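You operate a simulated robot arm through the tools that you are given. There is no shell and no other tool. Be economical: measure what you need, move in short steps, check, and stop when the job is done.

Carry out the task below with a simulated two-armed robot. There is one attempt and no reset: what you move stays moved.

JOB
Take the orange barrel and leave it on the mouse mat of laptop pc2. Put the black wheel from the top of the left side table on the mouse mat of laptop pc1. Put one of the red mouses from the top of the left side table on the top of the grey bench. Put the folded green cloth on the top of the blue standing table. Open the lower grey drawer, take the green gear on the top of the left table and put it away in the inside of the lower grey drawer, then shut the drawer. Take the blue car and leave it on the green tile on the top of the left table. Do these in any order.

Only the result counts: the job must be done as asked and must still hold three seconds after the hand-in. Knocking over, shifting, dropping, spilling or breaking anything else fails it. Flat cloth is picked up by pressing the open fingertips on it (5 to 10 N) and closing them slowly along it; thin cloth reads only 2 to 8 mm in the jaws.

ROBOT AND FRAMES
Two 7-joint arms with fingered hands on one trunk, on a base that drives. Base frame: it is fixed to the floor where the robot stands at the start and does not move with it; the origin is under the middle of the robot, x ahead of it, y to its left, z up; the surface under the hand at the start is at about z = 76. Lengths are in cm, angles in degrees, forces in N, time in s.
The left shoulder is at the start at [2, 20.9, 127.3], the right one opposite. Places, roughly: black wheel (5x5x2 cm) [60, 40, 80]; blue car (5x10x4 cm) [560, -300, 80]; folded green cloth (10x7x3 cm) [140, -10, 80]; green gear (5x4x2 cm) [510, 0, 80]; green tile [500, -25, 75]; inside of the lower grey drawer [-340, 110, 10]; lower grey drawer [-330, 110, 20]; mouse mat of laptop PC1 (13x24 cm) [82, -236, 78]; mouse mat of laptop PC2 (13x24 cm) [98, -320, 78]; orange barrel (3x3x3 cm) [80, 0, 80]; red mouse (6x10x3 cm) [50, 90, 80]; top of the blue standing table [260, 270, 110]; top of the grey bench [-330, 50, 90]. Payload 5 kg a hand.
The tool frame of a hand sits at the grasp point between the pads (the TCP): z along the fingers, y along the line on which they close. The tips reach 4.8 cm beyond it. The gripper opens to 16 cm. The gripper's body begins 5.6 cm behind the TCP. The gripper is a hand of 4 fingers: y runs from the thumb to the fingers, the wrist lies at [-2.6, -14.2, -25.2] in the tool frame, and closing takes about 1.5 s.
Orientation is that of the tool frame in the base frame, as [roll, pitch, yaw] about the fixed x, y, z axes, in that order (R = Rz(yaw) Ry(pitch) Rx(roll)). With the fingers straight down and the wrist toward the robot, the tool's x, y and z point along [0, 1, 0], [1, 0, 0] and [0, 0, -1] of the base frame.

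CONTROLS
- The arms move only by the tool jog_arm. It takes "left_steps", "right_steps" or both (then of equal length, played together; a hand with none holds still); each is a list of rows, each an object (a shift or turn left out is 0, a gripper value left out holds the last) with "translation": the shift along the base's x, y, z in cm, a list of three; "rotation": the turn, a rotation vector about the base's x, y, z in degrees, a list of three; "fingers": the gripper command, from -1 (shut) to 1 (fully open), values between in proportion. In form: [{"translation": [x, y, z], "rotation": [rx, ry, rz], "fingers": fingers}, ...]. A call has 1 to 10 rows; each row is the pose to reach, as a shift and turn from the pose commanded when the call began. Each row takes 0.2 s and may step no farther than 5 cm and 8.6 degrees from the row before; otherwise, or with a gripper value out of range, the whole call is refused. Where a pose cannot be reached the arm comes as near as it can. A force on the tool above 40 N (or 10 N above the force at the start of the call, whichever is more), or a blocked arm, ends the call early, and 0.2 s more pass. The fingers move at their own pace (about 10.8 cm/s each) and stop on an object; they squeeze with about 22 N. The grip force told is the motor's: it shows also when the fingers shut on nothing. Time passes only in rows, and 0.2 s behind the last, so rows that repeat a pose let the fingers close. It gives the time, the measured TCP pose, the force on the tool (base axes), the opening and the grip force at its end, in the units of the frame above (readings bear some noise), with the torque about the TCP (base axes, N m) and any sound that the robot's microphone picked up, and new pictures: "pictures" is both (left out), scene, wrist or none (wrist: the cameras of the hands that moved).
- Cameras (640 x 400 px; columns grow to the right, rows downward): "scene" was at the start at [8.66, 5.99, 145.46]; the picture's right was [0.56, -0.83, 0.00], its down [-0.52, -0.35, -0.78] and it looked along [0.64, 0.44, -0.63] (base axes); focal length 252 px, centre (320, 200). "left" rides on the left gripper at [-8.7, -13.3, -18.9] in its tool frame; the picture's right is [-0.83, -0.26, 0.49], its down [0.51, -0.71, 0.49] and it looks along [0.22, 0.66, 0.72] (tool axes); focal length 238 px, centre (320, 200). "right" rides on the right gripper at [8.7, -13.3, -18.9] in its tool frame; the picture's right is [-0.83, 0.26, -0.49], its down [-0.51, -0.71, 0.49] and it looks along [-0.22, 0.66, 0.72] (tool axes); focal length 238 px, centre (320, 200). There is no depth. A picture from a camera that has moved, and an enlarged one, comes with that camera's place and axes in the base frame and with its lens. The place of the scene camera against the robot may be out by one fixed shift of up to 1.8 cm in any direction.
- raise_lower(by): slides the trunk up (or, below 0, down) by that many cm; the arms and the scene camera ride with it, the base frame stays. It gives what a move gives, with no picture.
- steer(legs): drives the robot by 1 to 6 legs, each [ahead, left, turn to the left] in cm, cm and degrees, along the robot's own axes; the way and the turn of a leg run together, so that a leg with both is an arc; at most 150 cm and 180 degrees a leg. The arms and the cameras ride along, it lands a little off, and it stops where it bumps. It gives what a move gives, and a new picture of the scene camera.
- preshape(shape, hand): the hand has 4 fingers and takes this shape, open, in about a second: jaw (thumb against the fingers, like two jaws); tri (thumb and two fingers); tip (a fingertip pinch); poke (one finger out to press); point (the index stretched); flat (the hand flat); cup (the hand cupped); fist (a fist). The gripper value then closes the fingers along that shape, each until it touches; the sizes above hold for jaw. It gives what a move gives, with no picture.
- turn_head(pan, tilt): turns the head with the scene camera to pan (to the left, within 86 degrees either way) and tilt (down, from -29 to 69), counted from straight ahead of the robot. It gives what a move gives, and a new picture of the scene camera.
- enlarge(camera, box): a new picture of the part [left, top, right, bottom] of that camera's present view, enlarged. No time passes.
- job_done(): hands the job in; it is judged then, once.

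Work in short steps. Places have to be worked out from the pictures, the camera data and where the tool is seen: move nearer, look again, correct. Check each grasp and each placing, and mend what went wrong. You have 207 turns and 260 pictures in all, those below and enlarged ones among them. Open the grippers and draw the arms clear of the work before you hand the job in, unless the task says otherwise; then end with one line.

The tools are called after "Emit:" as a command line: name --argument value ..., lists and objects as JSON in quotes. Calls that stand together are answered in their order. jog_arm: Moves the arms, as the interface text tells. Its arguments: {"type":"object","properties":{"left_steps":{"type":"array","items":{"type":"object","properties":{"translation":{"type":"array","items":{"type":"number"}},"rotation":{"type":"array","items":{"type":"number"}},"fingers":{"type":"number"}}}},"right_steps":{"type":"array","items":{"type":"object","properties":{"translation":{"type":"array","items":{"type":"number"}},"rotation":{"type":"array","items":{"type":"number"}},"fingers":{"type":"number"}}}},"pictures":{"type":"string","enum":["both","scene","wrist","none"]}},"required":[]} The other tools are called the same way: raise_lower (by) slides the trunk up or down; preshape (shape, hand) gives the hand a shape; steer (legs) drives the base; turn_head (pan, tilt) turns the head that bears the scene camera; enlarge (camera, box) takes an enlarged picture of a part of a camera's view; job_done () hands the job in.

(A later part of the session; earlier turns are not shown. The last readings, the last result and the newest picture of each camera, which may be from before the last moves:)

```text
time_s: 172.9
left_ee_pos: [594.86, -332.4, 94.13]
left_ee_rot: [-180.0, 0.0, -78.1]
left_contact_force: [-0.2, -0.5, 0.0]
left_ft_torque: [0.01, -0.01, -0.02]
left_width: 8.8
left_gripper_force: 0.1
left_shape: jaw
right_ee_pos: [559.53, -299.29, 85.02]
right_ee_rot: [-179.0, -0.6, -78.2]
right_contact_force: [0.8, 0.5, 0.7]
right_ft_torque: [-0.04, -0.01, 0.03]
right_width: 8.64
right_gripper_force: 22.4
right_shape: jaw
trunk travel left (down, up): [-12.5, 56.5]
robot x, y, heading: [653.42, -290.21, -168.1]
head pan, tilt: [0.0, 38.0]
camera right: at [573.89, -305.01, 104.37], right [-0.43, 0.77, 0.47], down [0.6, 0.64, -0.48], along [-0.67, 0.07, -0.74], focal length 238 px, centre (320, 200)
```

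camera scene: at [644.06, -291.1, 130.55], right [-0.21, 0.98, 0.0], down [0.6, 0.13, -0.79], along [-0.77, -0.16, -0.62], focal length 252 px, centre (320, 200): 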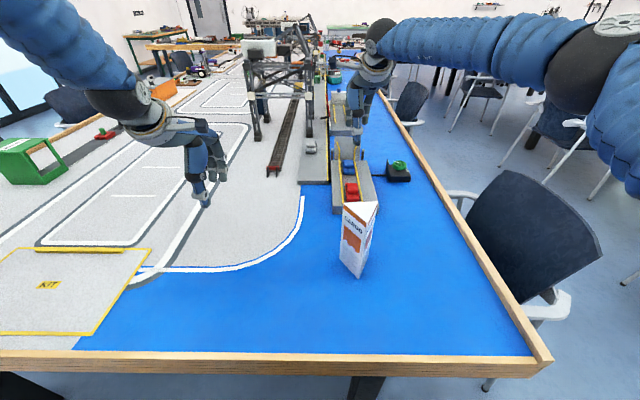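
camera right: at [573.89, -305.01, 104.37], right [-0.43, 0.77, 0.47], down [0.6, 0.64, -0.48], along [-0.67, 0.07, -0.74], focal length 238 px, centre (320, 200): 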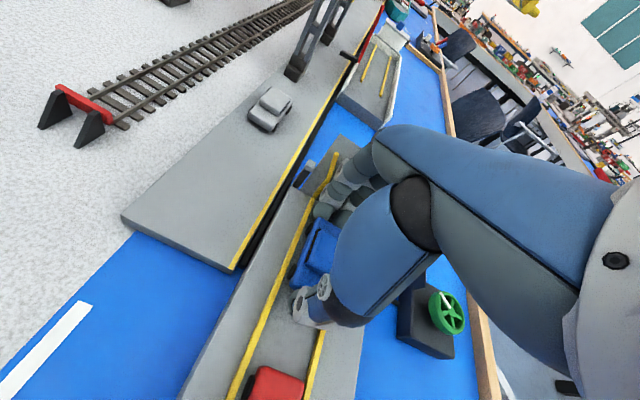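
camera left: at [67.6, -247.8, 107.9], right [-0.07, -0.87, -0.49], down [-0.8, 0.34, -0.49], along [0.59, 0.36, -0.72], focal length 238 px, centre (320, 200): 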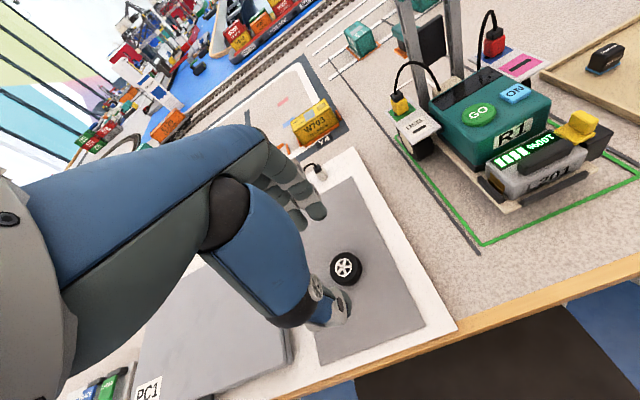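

Gripped at 8.6 cm with 22 N. I lift.

Emit:
jog_arm --right_steps '[{"translation": [0.2, 0, 1]}, {"translation": [0.3, 0, 3]}, {"translation": [0.3, 0, 7]}, {"translation": [0.3, 0, 11]}, {"translation": [0.3, 0, 16]}, {"translation": [0.3, 0, 21]}]' --pictures "wrist"

```text
time_s: 174.3
left_ee_pos: [594.82, -332.41, 94.24]
left_ee_rot: [180.0, 0.0, -78.1]
left_contact_force: [0.8, 0.4, 1.1]
left_ft_torque: [0.02, 0.01, 0.02]
left_width: 8.79
left_gripper_force: 0.0
left_shape: jaw
right_ee_pos: [559.84, -299.27, 106.07]
right_ee_rot: [-179.0, -0.5, -78.2]
right_contact_force: [1.9, -0.3, -2.8]
right_ft_torque: [-0.03, 0.11, -0.03]
right_width: 8.63
right_gripper_force: 21.9
right_shape: jaw
trunk travel left (down, up): [-12.5, 56.5]
robot x, y, heading: [653.08, -290.0, -168.5]
head pan, tilt: [0.0, 38.0]
camera right: at [574.21, -304.92, 125.43], right [-0.43, 0.77, 0.47], down [0.6, 0.64, -0.48], along [-0.67, 0.07, -0.74], focal length 238 px, centre (320, 200)
```

right: 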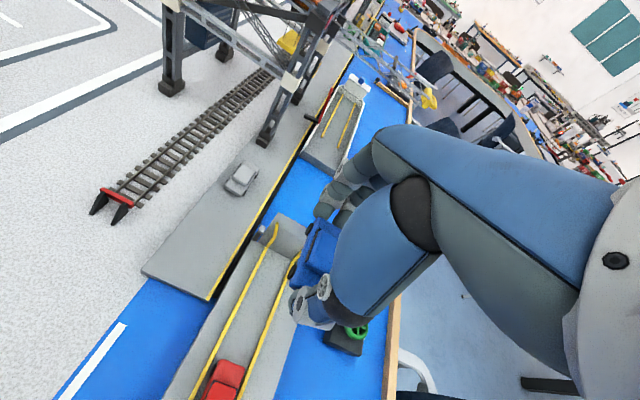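

The car is held and the ferry undisturbed. I raise the trunk, retract the hand and back away from the table.

Emit:
raise_lower --by 15

Emit:
jog_arm --right_steps '[{"translation": [4.5, 1, 0]}, {"translation": [9, 2, 0]}, {"translation": [13.5, 3, 0]}, {"translation": [18, 4, 0]}, {"translation": [22.5, 4.8, 0]}, {"translation": [27, 5.8, 0]}]' --pictures "none"

Emit:
steer --legs '[[-50, 0, 0], [0, 0, -90]]'

Emit:
turn_head --pan 0 --tilt 28

```text
time_s: 176.0
left_ee_pos: [594.79, -332.36, 109.25]
left_ee_rot: [-179.9, 0.0, -78.1]
left_contact_force: [-0.3, 0.2, -0.5]
left_ft_torque: [0.0, -0.03, -0.03]
left_width: 8.79
left_gripper_force: 0.1
left_shape: jaw
right_ee_pos: [559.75, -299.23, 120.97]
right_ee_rot: [-179.0, -0.7, -78.3]
right_contact_force: [1.3, -0.2, -1.5]
right_ft_torque: [-0.03, -0.04, -0.02]
right_width: 8.61
right_gripper_force: 22.4
right_shape: jaw
trunk travel left (down, up): [-27.5, 41.5]
robot x, y, heading: [653.08, -290.36, -168.5]
head pan, tilt: [0.0, 38.0]
```

```text
time_s: 177.4
left_ee_pos: [594.98, -332.43, 109.26]
left_ee_rot: [-179.9, -0.1, -78.0]
left_contact_force: [0.8, -0.1, 0.4]
left_ft_torque: [-0.07, 0.1, 0.02]
left_width: 8.78
left_gripper_force: 0.0
left_shape: jaw
right_ee_pos: [586.88, -293.3, 121.13]
right_ee_rot: [-179.2, -0.7, -78.2]
right_contact_force: [0.4, 0.4, -1.2]
right_ft_torque: [-0.06, 0.14, -0.02]
right_width: 8.67
right_gripper_force: 22.3
right_shape: jaw
trunk travel left (down, up): [-27.5, 41.5]
robot x, y, heading: [653.03, -290.03, -168.2]
head pan, tilt: [0.0, 38.0]
```

```text
time_s: 184.2
left_ee_pos: [660.17, -221.33, 109.2]
left_ee_rot: [-179.9, 0.0, -168.4]
left_contact_force: [0.0, 0.1, 0.3]
left_ft_torque: [-0.01, 0.05, 0.02]
left_width: 8.78
left_gripper_force: 0.1
left_shape: jaw
right_ee_pos: [699.11, -213.21, 121.15]
right_ee_rot: [-179.1, -0.6, -168.5]
right_contact_force: [0.4, 0.4, -1.0]
right_ft_torque: [0.0, 0.03, 0.03]
right_width: 8.58
right_gripper_force: 21.8
right_shape: jaw
trunk travel left (down, up): [-27.5, 41.5]
robot x, y, heading: [702.14, -279.85, 101.5]
head pan, tilt: [0.0, 38.0]
camera scene: at [700.69, -269.19, 145.57], right [0.98, 0.2, 0.0], down [0.12, -0.6, -0.79], along [-0.16, 0.77, -0.62], focal length 252 px, centre (320, 200)
```

scene: 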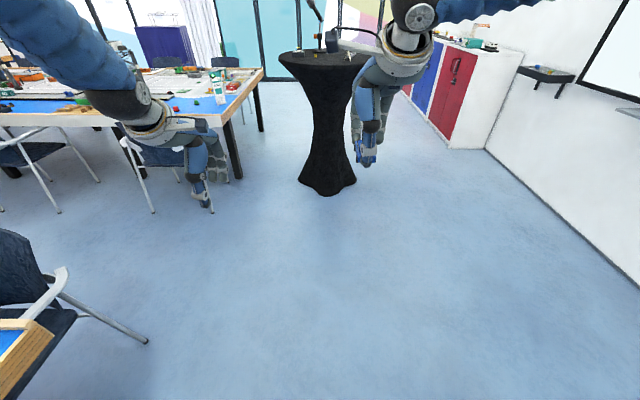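

```text
time_s: 184.9
left_ee_pos: [660.13, -221.24, 109.12]
left_ee_rot: [-179.9, 0.0, -168.4]
left_contact_force: [0.8, 0.2, -0.5]
left_ft_torque: [0.0, -0.02, -0.02]
left_width: 8.82
left_gripper_force: 0.0
left_shape: jaw
right_ee_pos: [699.15, -213.33, 121.03]
right_ee_rot: [-179.1, -0.6, -168.4]
right_contact_force: [-0.2, 0.6, -0.6]
right_ft_torque: [0.01, -0.02, -0.03]
right_width: 8.6
right_gripper_force: 22.2
right_shape: jaw
trunk travel left (down, up): [-27.5, 41.5]
robot x, y, heading: [702.07, -279.46, 101.7]
head pan, tilt: [0.0, 28.0]
camera scene: at [700.55, -268.71, 147.11], right [0.98, 0.2, 0.0], down [0.1, -0.46, -0.88], along [-0.18, 0.86, -0.47], focal length 252 px, centre (320, 200)
```

scene: 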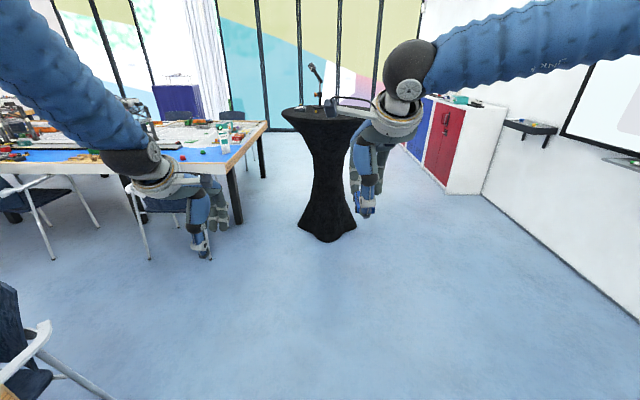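

A second bar table (top radius ~38) stands at about room (634,-194), blocking the short way. I go around it on the wall side, then turn to face the left table's end.

Emit:
steer --legs '[[100, -117, 0], [120, 0, 0], [112, 0, 0], [0, 0, 90]]'

Emit:
turn_head --pan 0 --tilt 25

```text
refused: leg 1 is longer than a leg can be; nothing moved
```

```text
time_s: 185.6
left_ee_pos: [660.15, -221.3, 109.08]
left_ee_rot: [-179.8, 0.0, -168.5]
left_contact_force: [0.2, -0.1, 0.3]
left_ft_torque: [0.05, 0.0, -0.03]
left_width: 8.77
left_gripper_force: 0.1
left_shape: jaw
right_ee_pos: [699.19, -213.21, 121.02]
right_ee_rot: [-179.1, -0.6, -168.5]
right_contact_force: [1.1, 0.0, -1.8]
right_ft_torque: [0.01, 0.01, -0.01]
right_width: 8.6
right_gripper_force: 21.5
right_shape: jaw
trunk travel left (down, up): [-27.5, 41.5]
robot x, y, heading: [701.95, -279.75, 101.7]
head pan, tilt: [0.0, 25.0]
camera scene: at [700.55, -268.62, 147.6], right [0.98, 0.2, 0.0], down [0.09, -0.41, -0.91], along [-0.18, 0.89, -0.42], focal length 252 px, centre (320, 200)
```

scene: 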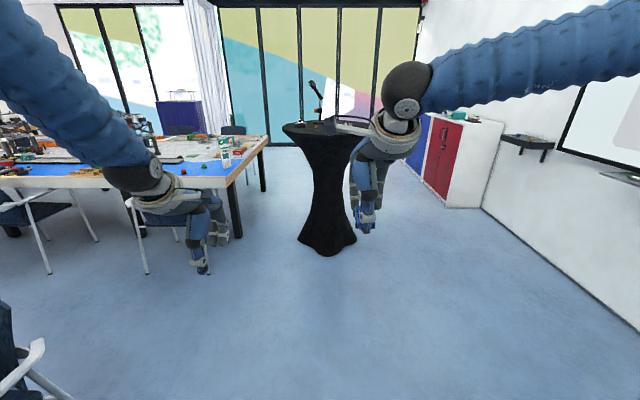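

Emit:
steer --legs '[[80, -115, 0], [120, 0, 0], [130, 0, 0], [0, 0, 90]]'

Emit:
turn_head --pan 10 --tilt 25

```text
time_s: 208.3
left_ee_pos: [694.99, 27.06, 109.08]
left_ee_rot: [-179.9, -0.1, -79.4]
left_contact_force: [0.1, 0.1, -0.5]
left_ft_torque: [0.0, 0.0, 0.03]
left_width: 8.82
left_gripper_force: 0.0
left_shape: jaw
right_ee_pos: [687.87, 66.19, 120.97]
right_ee_rot: [-179.1, -0.6, -79.6]
right_contact_force: [0.0, -0.2, -0.9]
right_ft_torque: [-0.01, -0.02, 0.01]
right_width: 8.54
right_gripper_force: 22.3
right_shape: jaw
trunk travel left (down, up): [-27.5, 41.5]
robot x, y, heading: [754.49, 67.73, -169.6]
head pan, tilt: [0.0, 25.0]
camera scene: at [744.85, 66.96, 147.6], right [-0.18, 0.98, 0.0], down [0.42, 0.08, -0.91], along [-0.89, -0.16, -0.42], focal length 252 px, centre (320, 200)
```

scene: 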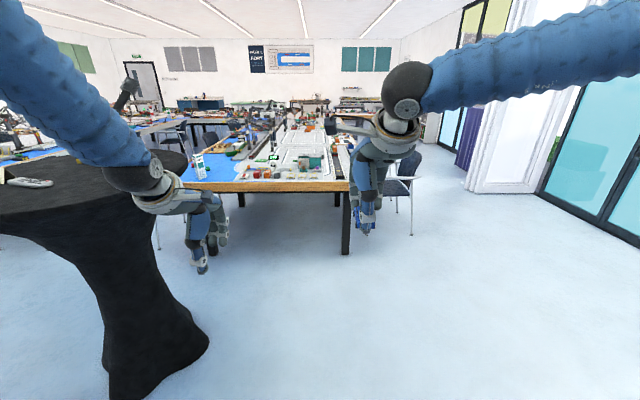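

```text
time_s: 209.0
left_ee_pos: [695.08, 27.03, 109.24]
left_ee_rot: [-179.8, 0.0, -79.5]
left_contact_force: [0.1, 0.9, 0.3]
left_ft_torque: [-0.03, 0.02, -0.03]
left_width: 8.78
left_gripper_force: 0.1
left_shape: jaw
right_ee_pos: [687.82, 66.16, 121.03]
right_ee_rot: [-179.1, -0.7, -79.6]
right_contact_force: [0.1, -0.1, -1.8]
right_ft_torque: [0.0, 0.02, 0.04]
right_width: 8.54
right_gripper_force: 21.9
right_shape: jaw
trunk travel left (down, up): [-27.5, 41.5]
robot x, y, heading: [754.07, 67.56, -169.5]
head pan, tilt: [10.0, 25.0]
camera scene: at [745.27, 65.46, 147.6], right [-0.35, 0.94, 0.0], down [0.4, 0.15, -0.91], along [-0.85, -0.32, -0.42], focal length 252 px, centre (320, 200)
```

scene: 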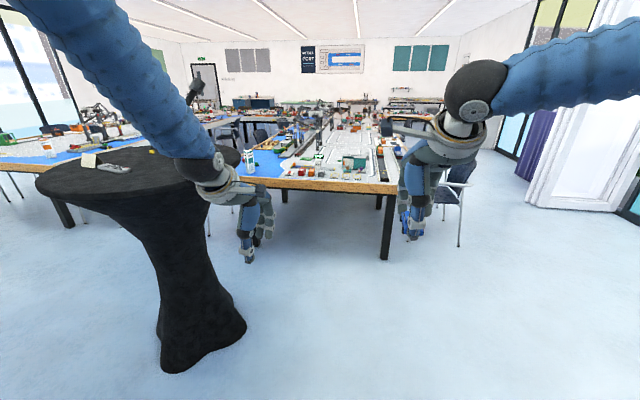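

I'm lined up with the left table's end and clear of the bar table. I advance 150 cm.

Emit:
steer --legs '[[145, 0, 0]]'

Emit:
turn_head --pan 10 --tilt 42

```text
time_s: 216.1
left_ee_pos: [553.57, 0.7, 109.05]
left_ee_rot: [-179.8, 0.0, -79.5]
left_contact_force: [-0.7, 0.7, 0.0]
left_ft_torque: [0.0, -0.03, -0.05]
left_width: 8.79
left_gripper_force: 0.1
left_shape: jaw
right_ee_pos: [546.26, 39.95, 121.08]
right_ee_rot: [-179.0, -0.6, -79.5]
right_contact_force: [-0.9, -0.3, -2.1]
right_ft_torque: [0.03, -0.01, 0.02]
right_width: 8.57
right_gripper_force: 22.3
right_shape: jaw
trunk travel left (down, up): [-27.5, 41.5]
robot x, y, heading: [612.87, 41.45, -169.3]
head pan, tilt: [10.0, 25.0]
camera scene: at [603.84, 39.21, 147.6], right [-0.35, 0.94, 0.0], down [0.4, 0.15, -0.91], along [-0.85, -0.32, -0.42], focal length 252 px, centre (320, 200)
```

scene: 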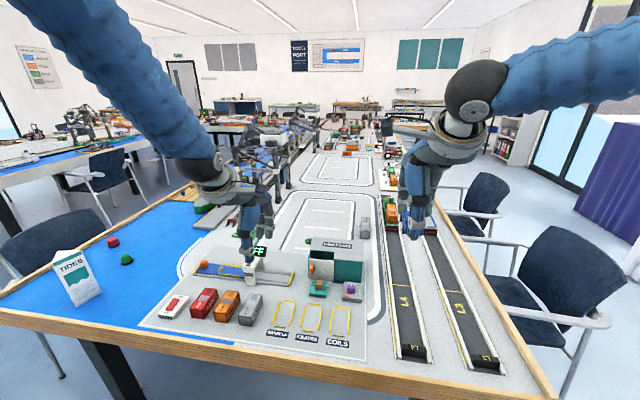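

```text
time_s: 216.9
left_ee_pos: [553.68, 0.77, 109.1]
left_ee_rot: [-179.9, -0.1, -79.6]
left_contact_force: [0.1, 0.2, 0.1]
left_ft_torque: [-0.01, 0.04, 0.02]
left_width: 8.8
left_gripper_force: 0.2
left_shape: jaw
right_ee_pos: [546.35, 39.83, 121.04]
right_ee_rot: [-179.0, -0.6, -79.5]
right_contact_force: [-0.7, 0.0, -0.8]
right_ft_torque: [-0.01, 0.0, -0.02]
right_width: 8.56
right_gripper_force: 21.8
right_shape: jaw
trunk travel left (down, up): [-27.5, 41.5]
robot x, y, heading: [613.33, 41.39, -169.5]
head pan, tilt: [10.0, 42.0]
camera scene: at [604.68, 39.51, 144.98], right [-0.35, 0.94, 0.0], down [0.63, 0.23, -0.74], along [-0.7, -0.26, -0.67], focal length 252 px, centre (320, 200)
```

scene: 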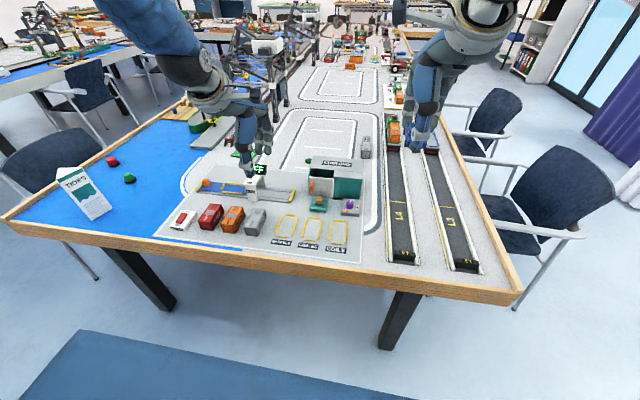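

The gear and tile should be near the centre of the table, around pixels (312,162) and (276,147). I zoom in.

Emit:
enlarge --camera "scene" --box '[200, 100, 400, 225]'

Emit:
enlarge --camera "left" --box '[0, 0, 640, 400]'

```text
3.20 times, centred on (300, 162) of scene
camera zoom: at [604.68, 39.51, 144.98], right [-0.35, 0.94, 0.0], down [0.63, 0.23, -0.74], along [-0.7, -0.26, -0.67], focal length 805 px, centre (384, 320)
```

zoom: 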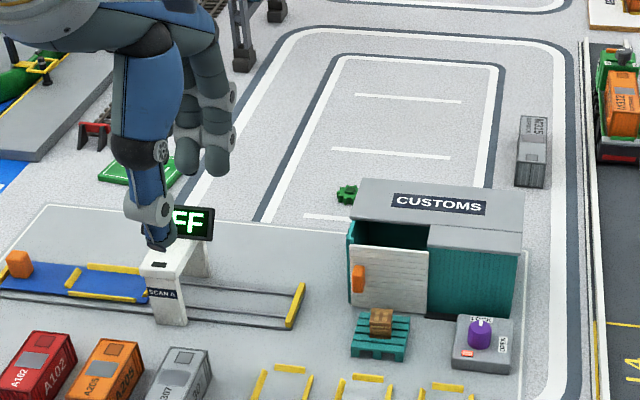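

```text
1.00 times, centred on (320, 200) of left (not enlarged: the box is as wide or as high as the picture)
camera zoom: at [565.21, 11.59, 127.97], right [0.1, 0.87, -0.49], down [0.79, -0.37, -0.49], along [-0.6, -0.33, -0.72], focal length 238 px, centre (320, 200)
```

zoom: 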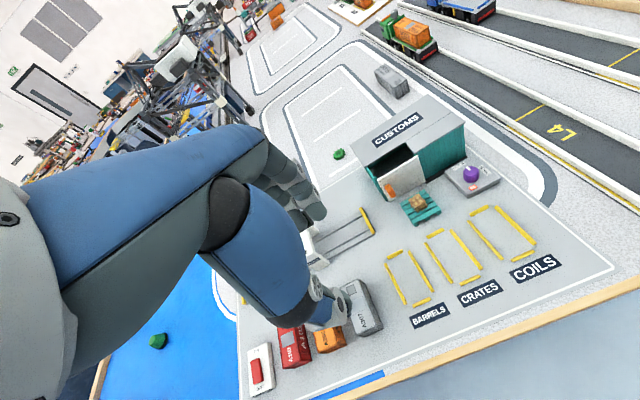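

The gear is at about [508,-2.5], behind the customs shed. The green tile is partly hidden behind my left hand. I move closer and turn left, so that the tile lies in the right arm's best sector.

Emit:
steer --legs '[[22, 20, 0], [0, 0, 34]]'

Emit:
turn_head --pan -22 --tilt 38

```text
time_s: 220.6
left_ee_pos: [568.48, -48.98, 109.13]
left_ee_rot: [-179.9, 0.0, -45.8]
left_contact_force: [0.9, 0.9, -0.1]
left_ft_torque: [0.05, 0.03, -0.04]
left_width: 8.77
left_gripper_force: 0.1
left_shape: jaw
right_ee_pos: [540.78, -20.41, 121.01]
right_ee_rot: [-179.1, -0.6, -46.0]
right_contact_force: [0.5, -0.6, -0.5]
right_ft_torque: [0.03, 0.03, 0.02]
right_width: 8.58
right_gripper_force: 21.8
right_shape: jaw
trunk travel left (down, up): [-27.5, 41.5]
robot x, y, heading: [595.13, 18.12, -135.9]
head pan, tilt: [10.0, 42.0]
camera scene: at [590.1, 11.39, 144.97], right [-0.81, 0.59, 0.0], down [0.39, 0.54, -0.74], along [-0.43, -0.6, -0.67], focal length 252 px, centre (320, 200)
```

scene: 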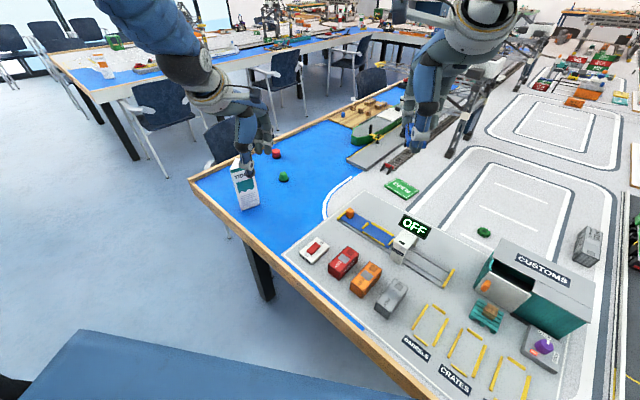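

```text
time_s: 221.5
left_ee_pos: [568.41, -49.09, 109.11]
left_ee_rot: [-179.8, 0.0, -45.8]
left_contact_force: [0.3, -0.3, 0.8]
left_ft_torque: [0.04, 0.01, -0.05]
left_width: 8.8
left_gripper_force: 0.1
left_shape: jaw
right_ee_pos: [540.77, -20.45, 121.05]
right_ee_rot: [-179.2, -0.6, -45.8]
right_contact_force: [-0.1, 0.2, -1.5]
right_ft_torque: [0.03, -0.02, -0.03]
right_width: 8.54
right_gripper_force: 21.7
right_shape: jaw
trunk travel left (down, up): [-27.5, 41.5]
robot x, y, heading: [595.0, 17.72, -135.7]
head pan, tilt: [-22.0, 38.0]
camera scene: at [586.98, 14.94, 145.57], right [-0.38, 0.93, 0.0], down [0.57, 0.23, -0.79], along [-0.73, -0.3, -0.62], focal length 252 px, centre (320, 200)
```

scene: 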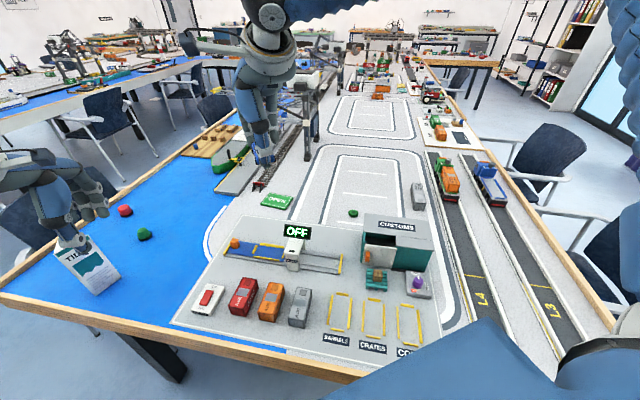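

The green OPEN tile is at about [512,-36]. I edge 11 cm ahead and 6 cm left so it comes within 91 cm.

Emit:
steer --legs '[[10.5, 6, 0]]'

Emit:
enlarge --camera "scene" --box '[200, 130, 360, 230]'

```text
time_s: 222.8
left_ee_pos: [565.19, -60.52, 109.07]
left_ee_rot: [-179.9, -0.1, -45.7]
left_contact_force: [-0.2, -1.0, -1.0]
left_ft_torque: [0.07, 0.0, -0.04]
left_width: 8.8
left_gripper_force: 0.1
left_shape: jaw
right_ee_pos: [537.42, -32.03, 121.01]
right_ee_rot: [-179.0, -0.6, -45.8]
right_contact_force: [-0.6, -1.6, -2.1]
right_ft_torque: [0.1, -0.02, 0.02]
right_width: 8.53
right_gripper_force: 22.1
right_shape: jaw
trunk travel left (down, up): [-27.5, 41.5]
robot x, y, heading: [591.98, 6.27, -136.0]
head pan, tilt: [-22.0, 38.0]
camera scene: at [583.63, 3.32, 145.56], right [-0.38, 0.93, 0.0], down [0.57, 0.23, -0.79], along [-0.73, -0.3, -0.62], focal length 252 px, centre (320, 200)
```

scene: 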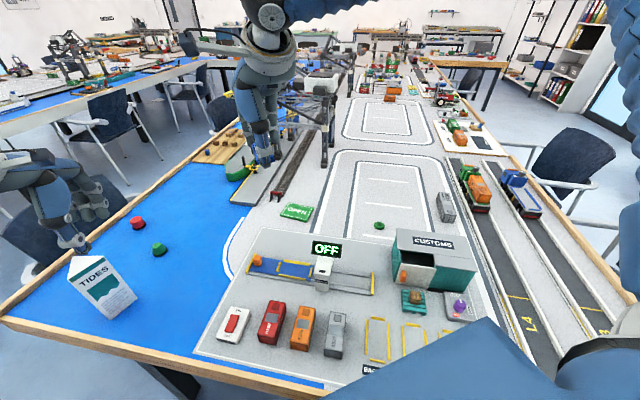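

```text
4.00 times, centred on (280, 180) of scene
camera zoom: at [583.63, 3.32, 145.56], right [-0.38, 0.93, 0.0], down [0.57, 0.23, -0.79], along [-0.73, -0.3, -0.62], focal length 1006 px, centre (480, 280)
```

zoom: 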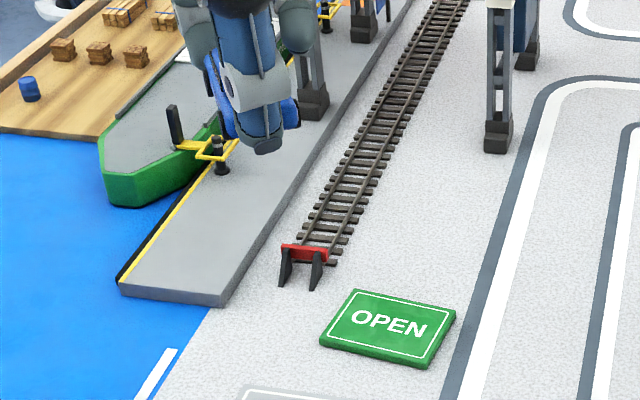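

Tile centre is about [512.8,-35.6], 12×9 cm, with its long side near the base's y. I move the car above it while turning the hand 40° to align.

Emit:
jog_arm --right_steps '[{"translation": [-3.5, -0.5, 0], "rotation": [0, 0, 5]}, {"translation": [-7, -1, -1], "rotation": [0, 0, 10]}, {"translation": [-10.5, -1.5, -3], "rotation": [0, 0, 15]}, {"translation": [-14, -2, -5], "rotation": [0, 0, 20]}, {"translation": [-17.5, -2.5, -7], "rotation": [0, 0, 26]}, {"translation": [-21, -3, -9], "rotation": [0, 0, 32]}, {"translation": [-24.6, -3.6, -11], "rotation": [0, 0, 40]}, {"translation": [-24.6, -3.6, -15], "rotation": [0, 0, 40]}, {"translation": [-24.6, -3.6, -19], "rotation": [0, 0, 40]}]' --pictures "both"

```text
time_s: 224.8
left_ee_pos: [565.09, -60.89, 108.76]
left_ee_rot: [-179.6, 0.1, -45.7]
left_contact_force: [2.0, -3.0, -3.7]
left_ft_torque: [0.37, 0.19, -0.09]
left_width: 8.8
left_gripper_force: 0.0
left_shape: jaw
right_ee_pos: [513.4, -36.36, 103.05]
right_ee_rot: [178.9, 1.8, -19.4]
right_contact_force: [-5.2, 1.5, -9.3]
right_ft_torque: [-0.35, -0.53, 0.07]
right_width: 8.49
right_gripper_force: 21.9
right_shape: jaw
right hand out of reach, approached as far as the arm can: row 6, 7, 8, 9
trunk travel left (down, up): [-27.5, 41.5]
robot x, y, heading: [591.86, 6.4, -135.8]
head pan, tilt: [-22.0, 38.0]
camera scene: at [583.48, 3.01, 145.47], right [-0.38, 0.93, 0.0], down [0.57, 0.24, -0.79], along [-0.73, -0.3, -0.62], focal length 252 px, centre (320, 200)
camera right: at [526.49, -26.6, 121.44], right [-0.86, 0.04, 0.52], down [-0.26, 0.83, -0.49], along [-0.45, -0.55, -0.7], focal length 238 px, centre (320, 200)
```

scene: 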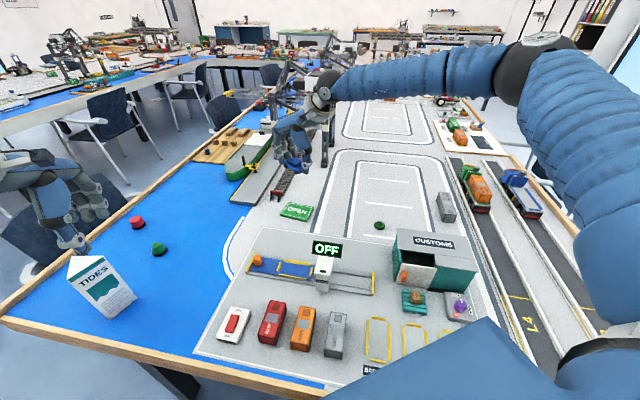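
right: 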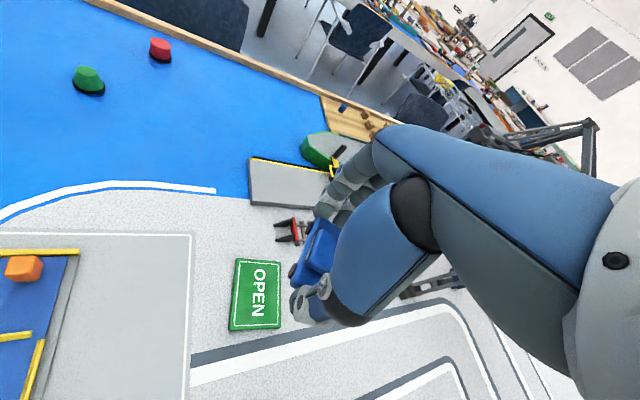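

Yaw stopped 26° short of alignment, which is fine. The wrist camera puts the tile centre at [512.4,-36.5], almost under the TCP, so I descend.

Emit:
jog_arm --right_steps '[{"translation": [-0.5, 0, -4]}, {"translation": [-0.9, 0, -8]}, {"translation": [-0.9, 0, -12]}, {"translation": [-0.9, 0, -15]}]' --pictures "wrist"

```text
time_s: 225.8
left_ee_pos: [565.15, -60.65, 108.93]
left_ee_rot: [-179.9, 0.1, -45.8]
left_contact_force: [-0.3, -0.8, -0.6]
left_ft_torque: [0.03, -0.06, 0.01]
left_width: 8.78
left_gripper_force: 0.1
left_shape: jaw
right_ee_pos: [512.51, -36.37, 88.53]
right_ee_rot: [178.1, 1.7, -19.2]
right_contact_force: [-1.5, -1.6, 0.3]
right_ft_torque: [0.1, -0.14, 0.05]
right_width: 8.54
right_gripper_force: 21.6
right_shape: jaw
trunk travel left (down, up): [-27.5, 41.5]
robot x, y, heading: [591.69, 6.02, -135.6]
head pan, tilt: [-22.0, 38.0]
camera right: at [525.76, -26.44, 106.89], right [-0.85, 0.04, 0.52], down [-0.26, 0.83, -0.5], along [-0.45, -0.56, -0.7], focal length 238 px, centre (320, 200)
```

right: 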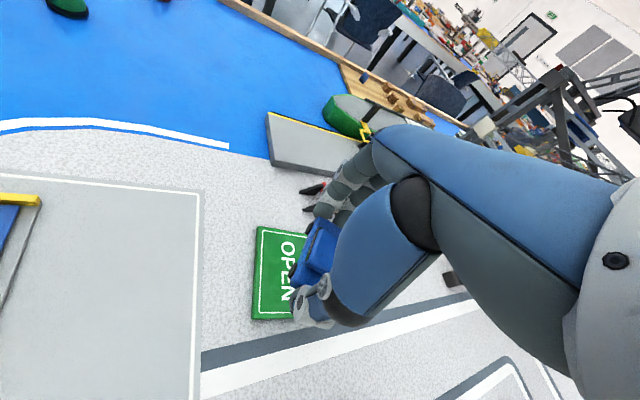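

Aligned. I lower the last centimetres gently.

Emit:
jog_arm --right_steps '[{"translation": [0, 0, -2]}, {"translation": [0, 0, -3.5]}, {"translation": [0, 0, -4.2]}, {"translation": [0, 0, -4.8]}, {"translation": [0, 0, -5.2]}, {"translation": [0, 0, -5.6]}]' --pictures "none"

```text
time_s: 227.2
left_ee_pos: [565.13, -60.46, 109.07]
left_ee_rot: [-179.8, 0.2, -45.7]
left_contact_force: [0.2, -0.1, -0.2]
left_ft_torque: [-0.01, 0.01, 0.01]
left_width: 8.79
left_gripper_force: 0.1
left_shape: jaw
right_ee_pos: [512.64, -36.25, 83.03]
right_ee_rot: [178.3, 1.8, -19.1]
right_contact_force: [-0.8, -0.1, -1.1]
right_ft_torque: [0.02, -0.02, 0.01]
right_width: 8.51
right_gripper_force: 21.7
right_shape: jaw
trunk travel left (down, up): [-27.5, 41.5]
robot x, y, heading: [591.52, 6.64, -135.5]
head pan, tilt: [-22.0, 38.0]
```

Emit:
jog_arm --right_steps '[{"translation": [0, 0, -0.4]}, {"translation": [0, 0, -0.8]}, {"translation": [0, 0, -1.1]}]' --pictures "wrist"

```text
time_s: 228.0
left_ee_pos: [565.26, -60.47, 109.29]
left_ee_rot: [-180.0, 0.0, -45.8]
left_contact_force: [-0.5, 0.8, 0.3]
left_ft_torque: [-0.02, -0.05, -0.01]
left_width: 8.78
left_gripper_force: 0.1
left_shape: jaw
right_ee_pos: [512.68, -36.44, 82.27]
right_ee_rot: [178.0, 1.8, -19.1]
right_contact_force: [0.1, 2.3, 17.9]
right_ft_torque: [0.55, -0.27, -0.01]
right_width: 8.6
right_gripper_force: 22.0
right_shape: jaw
trunk travel left (down, up): [-27.5, 41.5]
robot x, y, heading: [591.78, 6.39, -135.5]
head pan, tilt: [-22.0, 38.0]
camera right: at [525.91, -26.35, 100.56], right [-0.85, 0.04, 0.52], down [-0.27, 0.83, -0.5], along [-0.45, -0.56, -0.69], focal length 238 px, centre (320, 200)
```

right: 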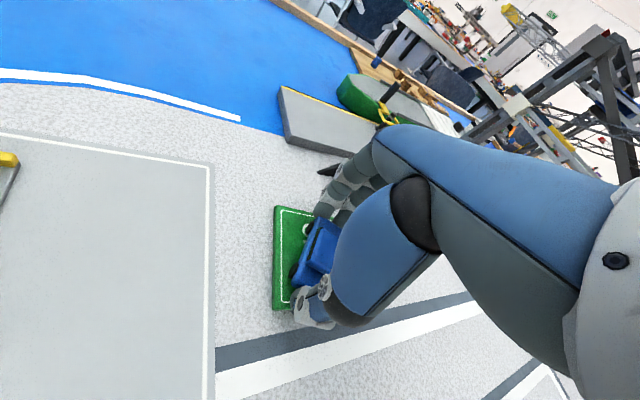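

Contact made with the car on the tile. I ease off, open slowly and lift.

Emit:
jog_arm --right_steps '[{"translation": [0, 0, 0.3]}, {"translation": [0, 0, 0.3], "fingers": 0.15}, {"translation": [0, 0, 0.3], "fingers": 0.25}, {"translation": [0, 0, 0.3], "fingers": 0.38}, {"translation": [0, 0, 0.3], "fingers": 0.38}, {"translation": [0, 0, 3], "fingers": 0.38}, {"translation": [0, 0, 7]}, {"translation": [0, 0, 11]}]' --pictures "wrist"

```text
time_s: 229.8
left_ee_pos: [565.22, -60.44, 109.05]
left_ee_rot: [180.0, 0.0, -45.7]
left_contact_force: [1.2, 0.2, 0.7]
left_ft_torque: [-0.05, 0.06, 0.03]
left_width: 8.77
left_gripper_force: 0.1
left_shape: jaw
right_ee_pos: [512.78, -36.27, 92.95]
right_ee_rot: [178.4, 1.9, -19.1]
right_contact_force: [1.3, 2.4, -1.7]
right_ft_torque: [-0.15, 0.15, -0.04]
right_width: 11.03
right_gripper_force: 0.0
right_shape: jaw
trunk travel left (down, up): [-27.5, 41.5]
robot x, y, heading: [591.88, 6.54, -136.0]
head pan, tilt: [-22.0, 38.0]
camera right: at [525.97, -26.25, 111.24], right [-0.85, 0.04, 0.52], down [-0.27, 0.83, -0.49], along [-0.45, -0.56, -0.7], focal length 238 px, centre (320, 200)
```

right: 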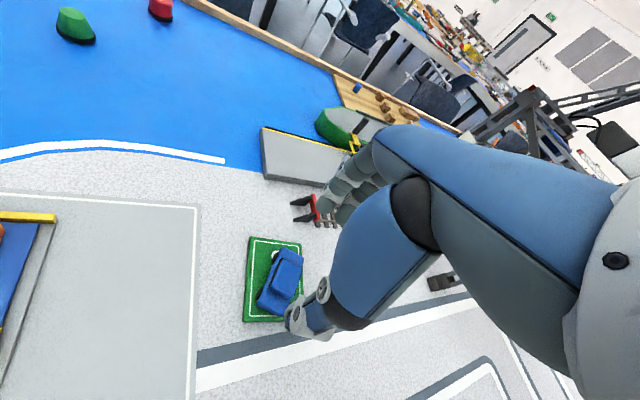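

The car rests on the tile. Next I move the right hand over the gear at about [507.8,-2.3], turning it back.

Emit:
jog_arm --right_steps '[{"translation": [0, 0, 4], "fingers": 0.1}, {"translation": [0, 1.5, 8]}, {"translation": [0, 5.5, 10], "rotation": [0, 0, -4]}, {"translation": [-1, 10, 10], "rotation": [0, 0, -8]}, {"translation": [-2, 14.5, 10], "rotation": [0, 0, -12]}, {"translation": [-3, 19, 10], "rotation": [0, 0, -16]}, {"translation": [-4, 23.5, 10], "rotation": [0, 0, -20]}, {"translation": [-4.5, 28, 10], "rotation": [0, 0, -24]}, {"translation": [-5, 32, 9], "rotation": [0, 0, -28]}, {"translation": [-5, 34, 6], "rotation": [0, 0, -28]}]' --pictures "both"

```text
time_s: 232.0
left_ee_pos: [565.09, -60.36, 109.03]
left_ee_rot: [-179.9, -0.1, -45.9]
left_contact_force: [-0.5, -0.1, 0.6]
left_ft_torque: [-0.02, -0.04, -0.01]
left_width: 8.76
left_gripper_force: 0.1
left_shape: jaw
right_ee_pos: [507.46, -2.3, 99.01]
right_ee_rot: [178.2, 1.9, -47.1]
right_contact_force: [-1.4, 0.1, 0.8]
right_ft_torque: [0.06, -0.06, 0.01]
right_width: 8.83
right_gripper_force: 0.0
right_shape: jaw
trunk travel left (down, up): [-27.5, 41.5]
robot x, y, heading: [591.95, 6.24, -135.9]
head pan, tilt: [-22.0, 38.0]
camera scene: at [583.57, 3.46, 145.56], right [-0.38, 0.93, 0.0], down [0.57, 0.23, -0.79], along [-0.73, -0.3, -0.62], focal length 252 px, centre (320, 200)
camera right: at [523.8, 0.27, 117.21], right [-0.74, 0.43, 0.52], down [0.15, 0.85, -0.5], along [-0.66, -0.29, -0.69], focal length 238 px, centre (320, 200)
```

scene: 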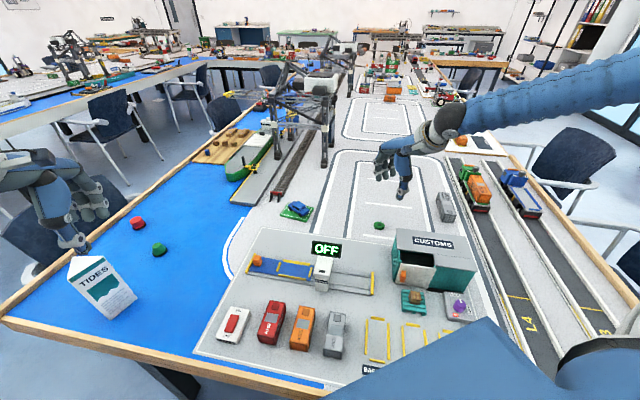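
right: 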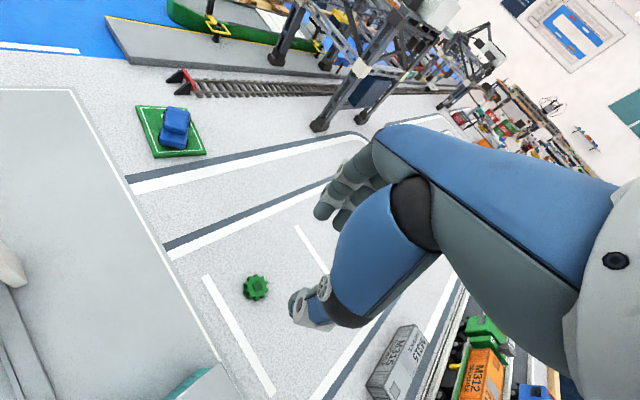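

The gear is at [507.7,-3.4], just 1 cm off. I correct and descend with the opening at 9 cm.

Emit:
jog_arm --right_steps '[{"translation": [0.2, -1.1, -4]}, {"translation": [0.2, -1.1, -8]}, {"translation": [0.2, -1.1, -12]}, {"translation": [0.2, -1.1, -15.5]}, {"translation": [0.2, -1.1, -17]}]' --pictures "wrist"

```text
time_s: 233.2
left_ee_pos: [565.16, -60.59, 109.03]
left_ee_rot: [-179.9, 0.0, -45.8]
left_contact_force: [0.0, -0.4, 0.2]
left_ft_torque: [0.04, 0.02, 0.01]
left_width: 8.78
left_gripper_force: 0.1
left_shape: jaw
right_ee_pos: [507.85, -3.32, 81.92]
right_ee_rot: [178.3, 1.8, -47.1]
right_contact_force: [-0.9, -0.8, -0.1]
right_ft_torque: [0.04, -0.05, -0.01]
right_width: 8.83
right_gripper_force: 0.2
right_shape: jaw
trunk travel left (down, up): [-27.5, 41.5]
robot x, y, heading: [591.86, 6.3, -136.0]
head pan, tilt: [-22.0, 38.0]
camera right: at [524.2, -0.82, 100.2], right [-0.74, 0.43, 0.52], down [0.15, 0.85, -0.5], along [-0.66, -0.28, -0.7], focal length 238 px, centre (320, 200)
```

right: 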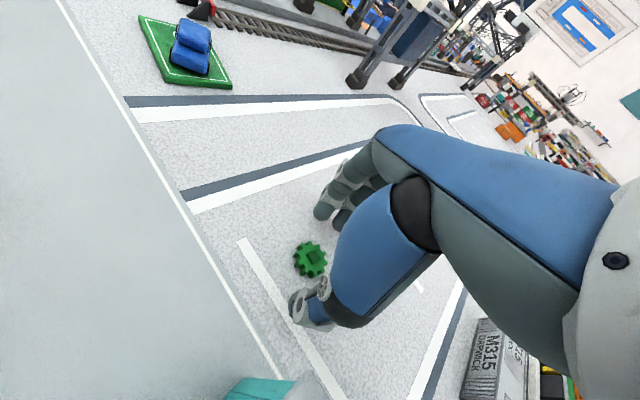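

The gear is between thumb and fingers. I lower the last 0.4 cm, close, and lift.

Emit:
jog_arm --right_steps '[{"translation": [0, 0, -0.4]}, {"translation": [0, 0, -0.4], "fingers": -0.3}, {"translation": [0, 0, -0.4], "fingers": -1}, {"translation": [0, 0, -0.4], "fingers": -1}, {"translation": [0, 0, -0.4], "fingers": -1}, {"translation": [0, 0, -0.4], "fingers": -1}, {"translation": [0, 0, -0.4], "fingers": -1}, {"translation": [0, 0, 3]}, {"translation": [0, 0, 7]}, {"translation": [0, 0, 12]}]' --pictures "wrist"

```text
time_s: 235.4
left_ee_pos: [565.39, -60.51, 109.16]
left_ee_rot: [180.0, 0.1, -45.7]
left_contact_force: [0.9, 0.2, -0.1]
left_ft_torque: [0.03, 0.17, -0.02]
left_width: 8.78
left_gripper_force: 0.0
left_shape: jaw
right_ee_pos: [508.16, -3.33, 94.09]
right_ee_rot: [178.4, 1.8, -47.1]
right_contact_force: [2.2, 0.3, -1.6]
right_ft_torque: [-0.07, 0.22, -0.04]
right_width: 1.78
right_gripper_force: 22.0
right_shape: jaw
trunk travel left (down, up): [-27.5, 41.5]
robot x, y, heading: [591.75, 6.45, -135.6]
head pan, tilt: [-22.0, 38.0]
camera right: at [524.43, -0.79, 112.39], right [-0.74, 0.43, 0.52], down [0.15, 0.86, -0.49], along [-0.66, -0.28, -0.7], focal length 238 px, centre (320, 200)
```

right: 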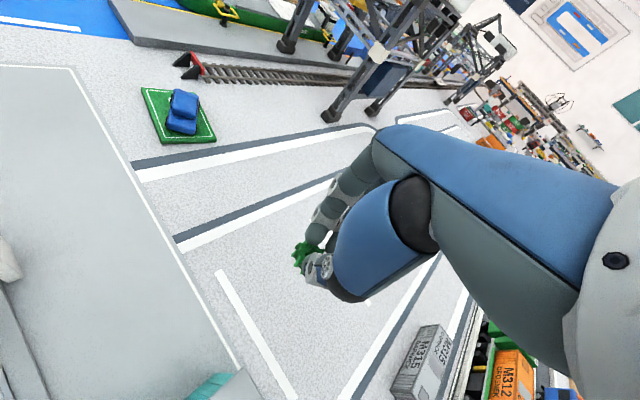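

Gear in hand. I raise and tuck the right arm, then back away diagonally to clear the table and bar table, and face down the left aisle.

Emit:
jog_arm --right_steps '[{"translation": [0, 0, 5]}, {"translation": [0, 0, 10]}, {"translation": [2, -1.5, 14]}, {"translation": [6, -4, 16]}, {"translation": [10, -7, 17]}, {"translation": [14, -10, 18]}, {"translation": [18, -13, 18]}, {"translation": [22, -16, 18]}, {"translation": [26, -19, 18]}]' --pictures "none"

Emit:
steer --legs '[[-107, -38, 0], [0, 0, -31]]'

Emit:
turn_head --pan -15 --tilt 22

```text
refused: row 4 steps farther than a row can; nothing moved
```

```text
time_s: 242.7
left_ee_pos: [585.41, 65.2, 109.02]
left_ee_rot: [-180.0, 0.0, -76.5]
left_contact_force: [0.8, 0.7, -0.8]
left_ft_torque: [-0.05, -0.03, 0.01]
left_width: 8.8
left_gripper_force: 0.0
left_shape: jaw
right_ee_pos: [565.2, 143.69, 93.9]
right_ee_rot: [178.3, 1.9, -77.8]
right_contact_force: [0.6, 0.7, -0.2]
right_ft_torque: [-0.03, -0.01, 0.04]
right_width: 1.77
right_gripper_force: 21.9
right_shape: jaw
trunk travel left (down, up): [-27.5, 41.5]
robot x, y, heading: [641.83, 108.79, -166.2]
head pan, tilt: [-22.0, 38.0]
camera scene: at [633.41, 111.17, 145.57], right [0.15, 0.99, 0.0], down [0.61, -0.09, -0.79], along [-0.78, 0.12, -0.62], focal length 252 px, centre (320, 200)
```

scene: 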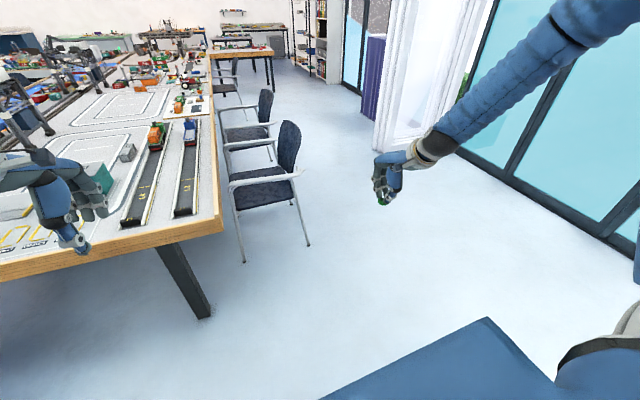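

```text
time_s: 243.5
left_ee_pos: [585.4, 65.16, 109.11]
left_ee_rot: [-180.0, 0.0, -76.4]
left_contact_force: [0.9, 0.2, -0.7]
left_ft_torque: [0.04, -0.02, -0.01]
left_width: 8.8
left_gripper_force: 0.0
left_shape: jaw
right_ee_pos: [565.21, 143.46, 93.96]
right_ee_rot: [178.3, 1.8, -77.8]
right_contact_force: [0.1, -0.6, 0.0]
right_ft_torque: [0.02, -0.05, 0.0]
right_width: 1.77
right_gripper_force: 21.5
right_shape: jaw
trunk travel left (down, up): [-27.5, 41.5]
robot x, y, heading: [642.49, 108.81, -166.6]
head pan, tilt: [-15.0, 22.0]
camera scene: at [632.67, 110.06, 148.08], right [0.03, 1.0, 0.0], down [0.38, -0.01, -0.93], along [-0.93, 0.02, -0.38], focal length 252 px, centre (320, 200)
```

scene: 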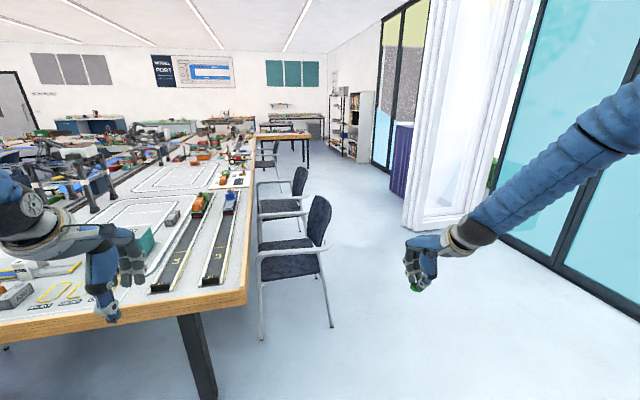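

The jog was refused, so the hand travelled back at lower height than planned. I check that the shed it passed is still in order.

Emit:
turn_head --pan 12 --tilt 35

Emit:
enlarge --camera "scene" --box '[160, 60, 400, 210]'

```text
time_s: 244.4
left_ee_pos: [585.29, 65.16, 109.21]
left_ee_rot: [-179.8, 0.0, -76.4]
left_contact_force: [0.4, 0.4, -0.1]
left_ft_torque: [-0.01, 0.0, 0.0]
left_width: 8.76
left_gripper_force: 0.2
left_shape: jaw
right_ee_pos: [565.11, 143.48, 94.04]
right_ee_rot: [178.4, 1.7, -78.0]
right_contact_force: [-0.4, 0.0, -0.4]
right_ft_torque: [-0.03, -0.01, 0.01]
right_width: 1.8
right_gripper_force: 22.3
right_shape: jaw
trunk travel left (down, up): [-27.5, 41.5]
robot x, y, heading: [642.5, 109.06, -166.5]
head pan, tilt: [12.0, 35.0]
camera scene: at [634.0, 106.04, 146.03], right [-0.43, 0.9, 0.0], down [0.52, 0.25, -0.82], along [-0.74, -0.35, -0.57], focal length 252 px, centre (320, 200)
```

scene: 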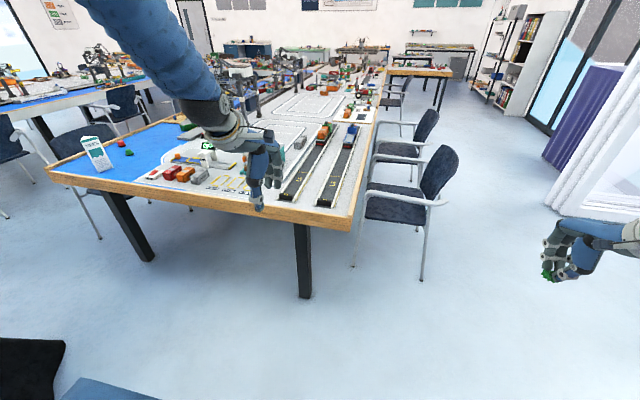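

```text
2.67 times, centred on (280, 135) of scene
camera zoom: at [634.0, 106.04, 146.03], right [-0.43, 0.9, 0.0], down [0.52, 0.25, -0.82], along [-0.74, -0.35, -0.57], focal length 671 px, centre (427, 373)
```

zoom: 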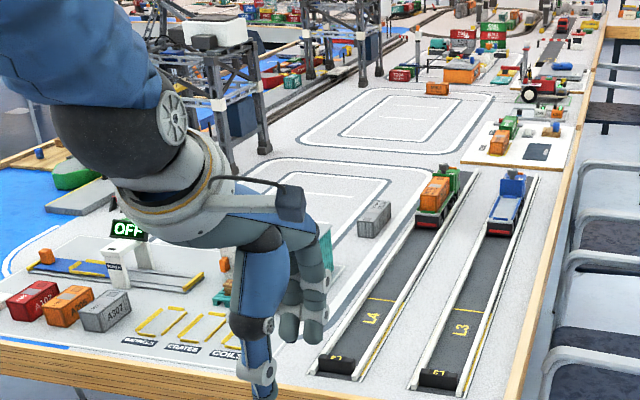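

I raise the right hand and move the left hand aside to see the shed.

Emit:
jog_arm --right_steps '[{"translation": [3, 0, 3]}, {"translation": [5, 0, 6]}, {"translation": [7, -1, 9]}, {"translation": [9, -2, 12]}, {"translation": [10, -3, 15]}]' --left_steps '[{"translation": [3, 0, 2]}, {"translation": [6, 0, 4]}, {"translation": [6, -4, 6]}, {"translation": [6, -8, 8]}, {"translation": [6, -12, 10]}]' --pictures "none"

Emit:
enlarge --camera "scene" --box '[180, 90, 340, 190]'

```text
time_s: 245.6
left_ee_pos: [591.66, 52.81, 119.02]
left_ee_rot: [-179.8, 0.2, -76.6]
left_contact_force: [2.3, -1.4, -0.8]
left_ft_torque: [0.21, 0.19, -0.05]
left_width: 8.77
left_gripper_force: 0.0
left_shape: jaw
right_ee_pos: [575.47, 140.2, 109.21]
right_ee_rot: [178.4, 2.0, -78.0]
right_contact_force: [1.2, -1.5, 0.0]
right_ft_torque: [0.16, 0.05, -0.03]
right_width: 1.77
right_gripper_force: 22.0
right_shape: jaw
trunk travel left (down, up): [-27.5, 41.5]
robot x, y, heading: [642.61, 108.65, -166.4]
head pan, tilt: [12.0, 35.0]
```

```text
4.00 times, centred on (260, 140) of scene
camera zoom: at [634.15, 105.75, 146.02], right [-0.43, 0.9, 0.0], down [0.52, 0.25, -0.82], along [-0.74, -0.35, -0.57], focal length 1006 px, centre (560, 440)
```

zoom: 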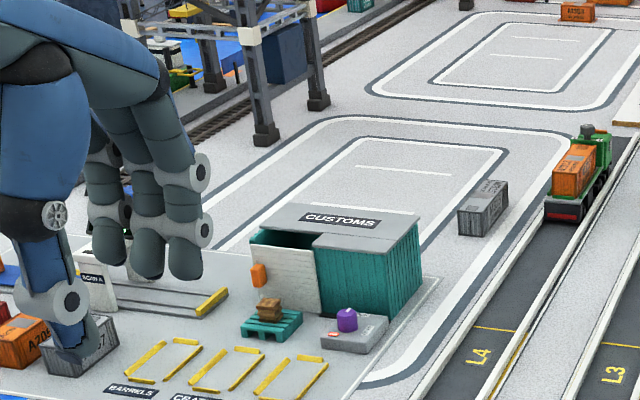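

The shed and surroundings are intact. I head down the left aisle between the chairs and the pillar.

Emit:
steer --legs '[[60, -113, 0], [145, 0, 0], [120, 0, 0]]'

Emit:
turn_head --pan 0 --tilt 25

```text
time_s: 264.6
left_ee_pos: [247.98, 85.72, 119.1]
left_ee_rot: [-179.9, 0.0, -76.4]
left_contact_force: [-0.2, 0.1, 0.3]
left_ft_torque: [-0.01, -0.03, -0.02]
left_width: 8.82
left_gripper_force: 0.0
left_shape: jaw
right_ee_pos: [231.79, 173.11, 109.08]
right_ee_rot: [178.4, 1.7, -77.8]
right_contact_force: [0.0, -0.8, -0.2]
right_ft_torque: [0.0, -0.04, 0.01]
right_width: 1.75
right_gripper_force: 21.9
right_shape: jaw
trunk travel left (down, up): [-27.5, 41.5]
robot x, y, heading: [298.95, 141.79, -166.5]
head pan, tilt: [12.0, 35.0]
camera scene: at [290.6, 138.65, 146.02], right [-0.43, 0.9, 0.0], down [0.52, 0.25, -0.82], along [-0.74, -0.35, -0.57], focal length 252 px, centre (320, 200)
```

scene: 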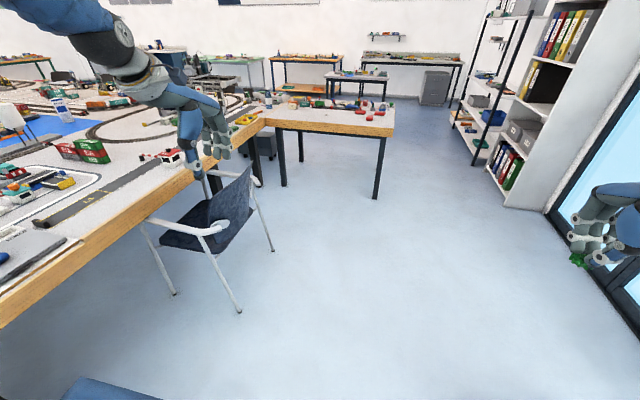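

```text
time_s: 265.3
left_ee_pos: [248.23, 85.74, 119.22]
left_ee_rot: [-179.9, -0.1, -76.4]
left_contact_force: [0.0, -0.5, -0.1]
left_ft_torque: [0.05, -0.01, 0.01]
left_width: 8.81
left_gripper_force: 0.0
left_shape: jaw
right_ee_pos: [231.77, 173.17, 109.03]
right_ee_rot: [178.3, 1.8, -78.0]
right_contact_force: [-0.6, 0.3, -0.5]
right_ft_torque: [-0.02, 0.0, 0.0]
right_width: 1.77
right_gripper_force: 22.3
right_shape: jaw
trunk travel left (down, up): [-27.5, 41.5]
robot x, y, heading: [299.2, 141.54, -166.5]
head pan, tilt: [0.0, 25.0]
camera scene: at [289.65, 140.29, 147.6], right [-0.23, 0.97, 0.0], down [0.41, 0.1, -0.91], along [-0.88, -0.21, -0.42], focal length 252 px, centre (320, 200)
```

scene: 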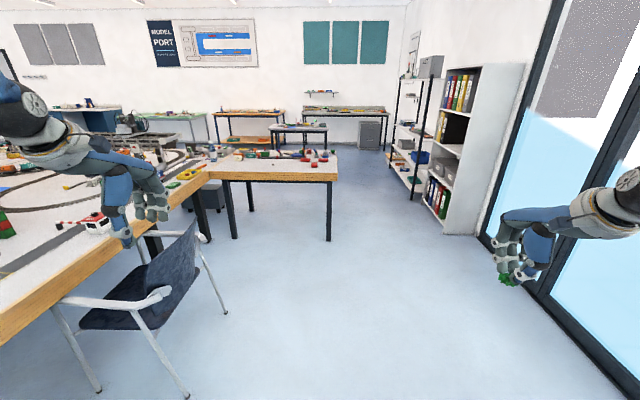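

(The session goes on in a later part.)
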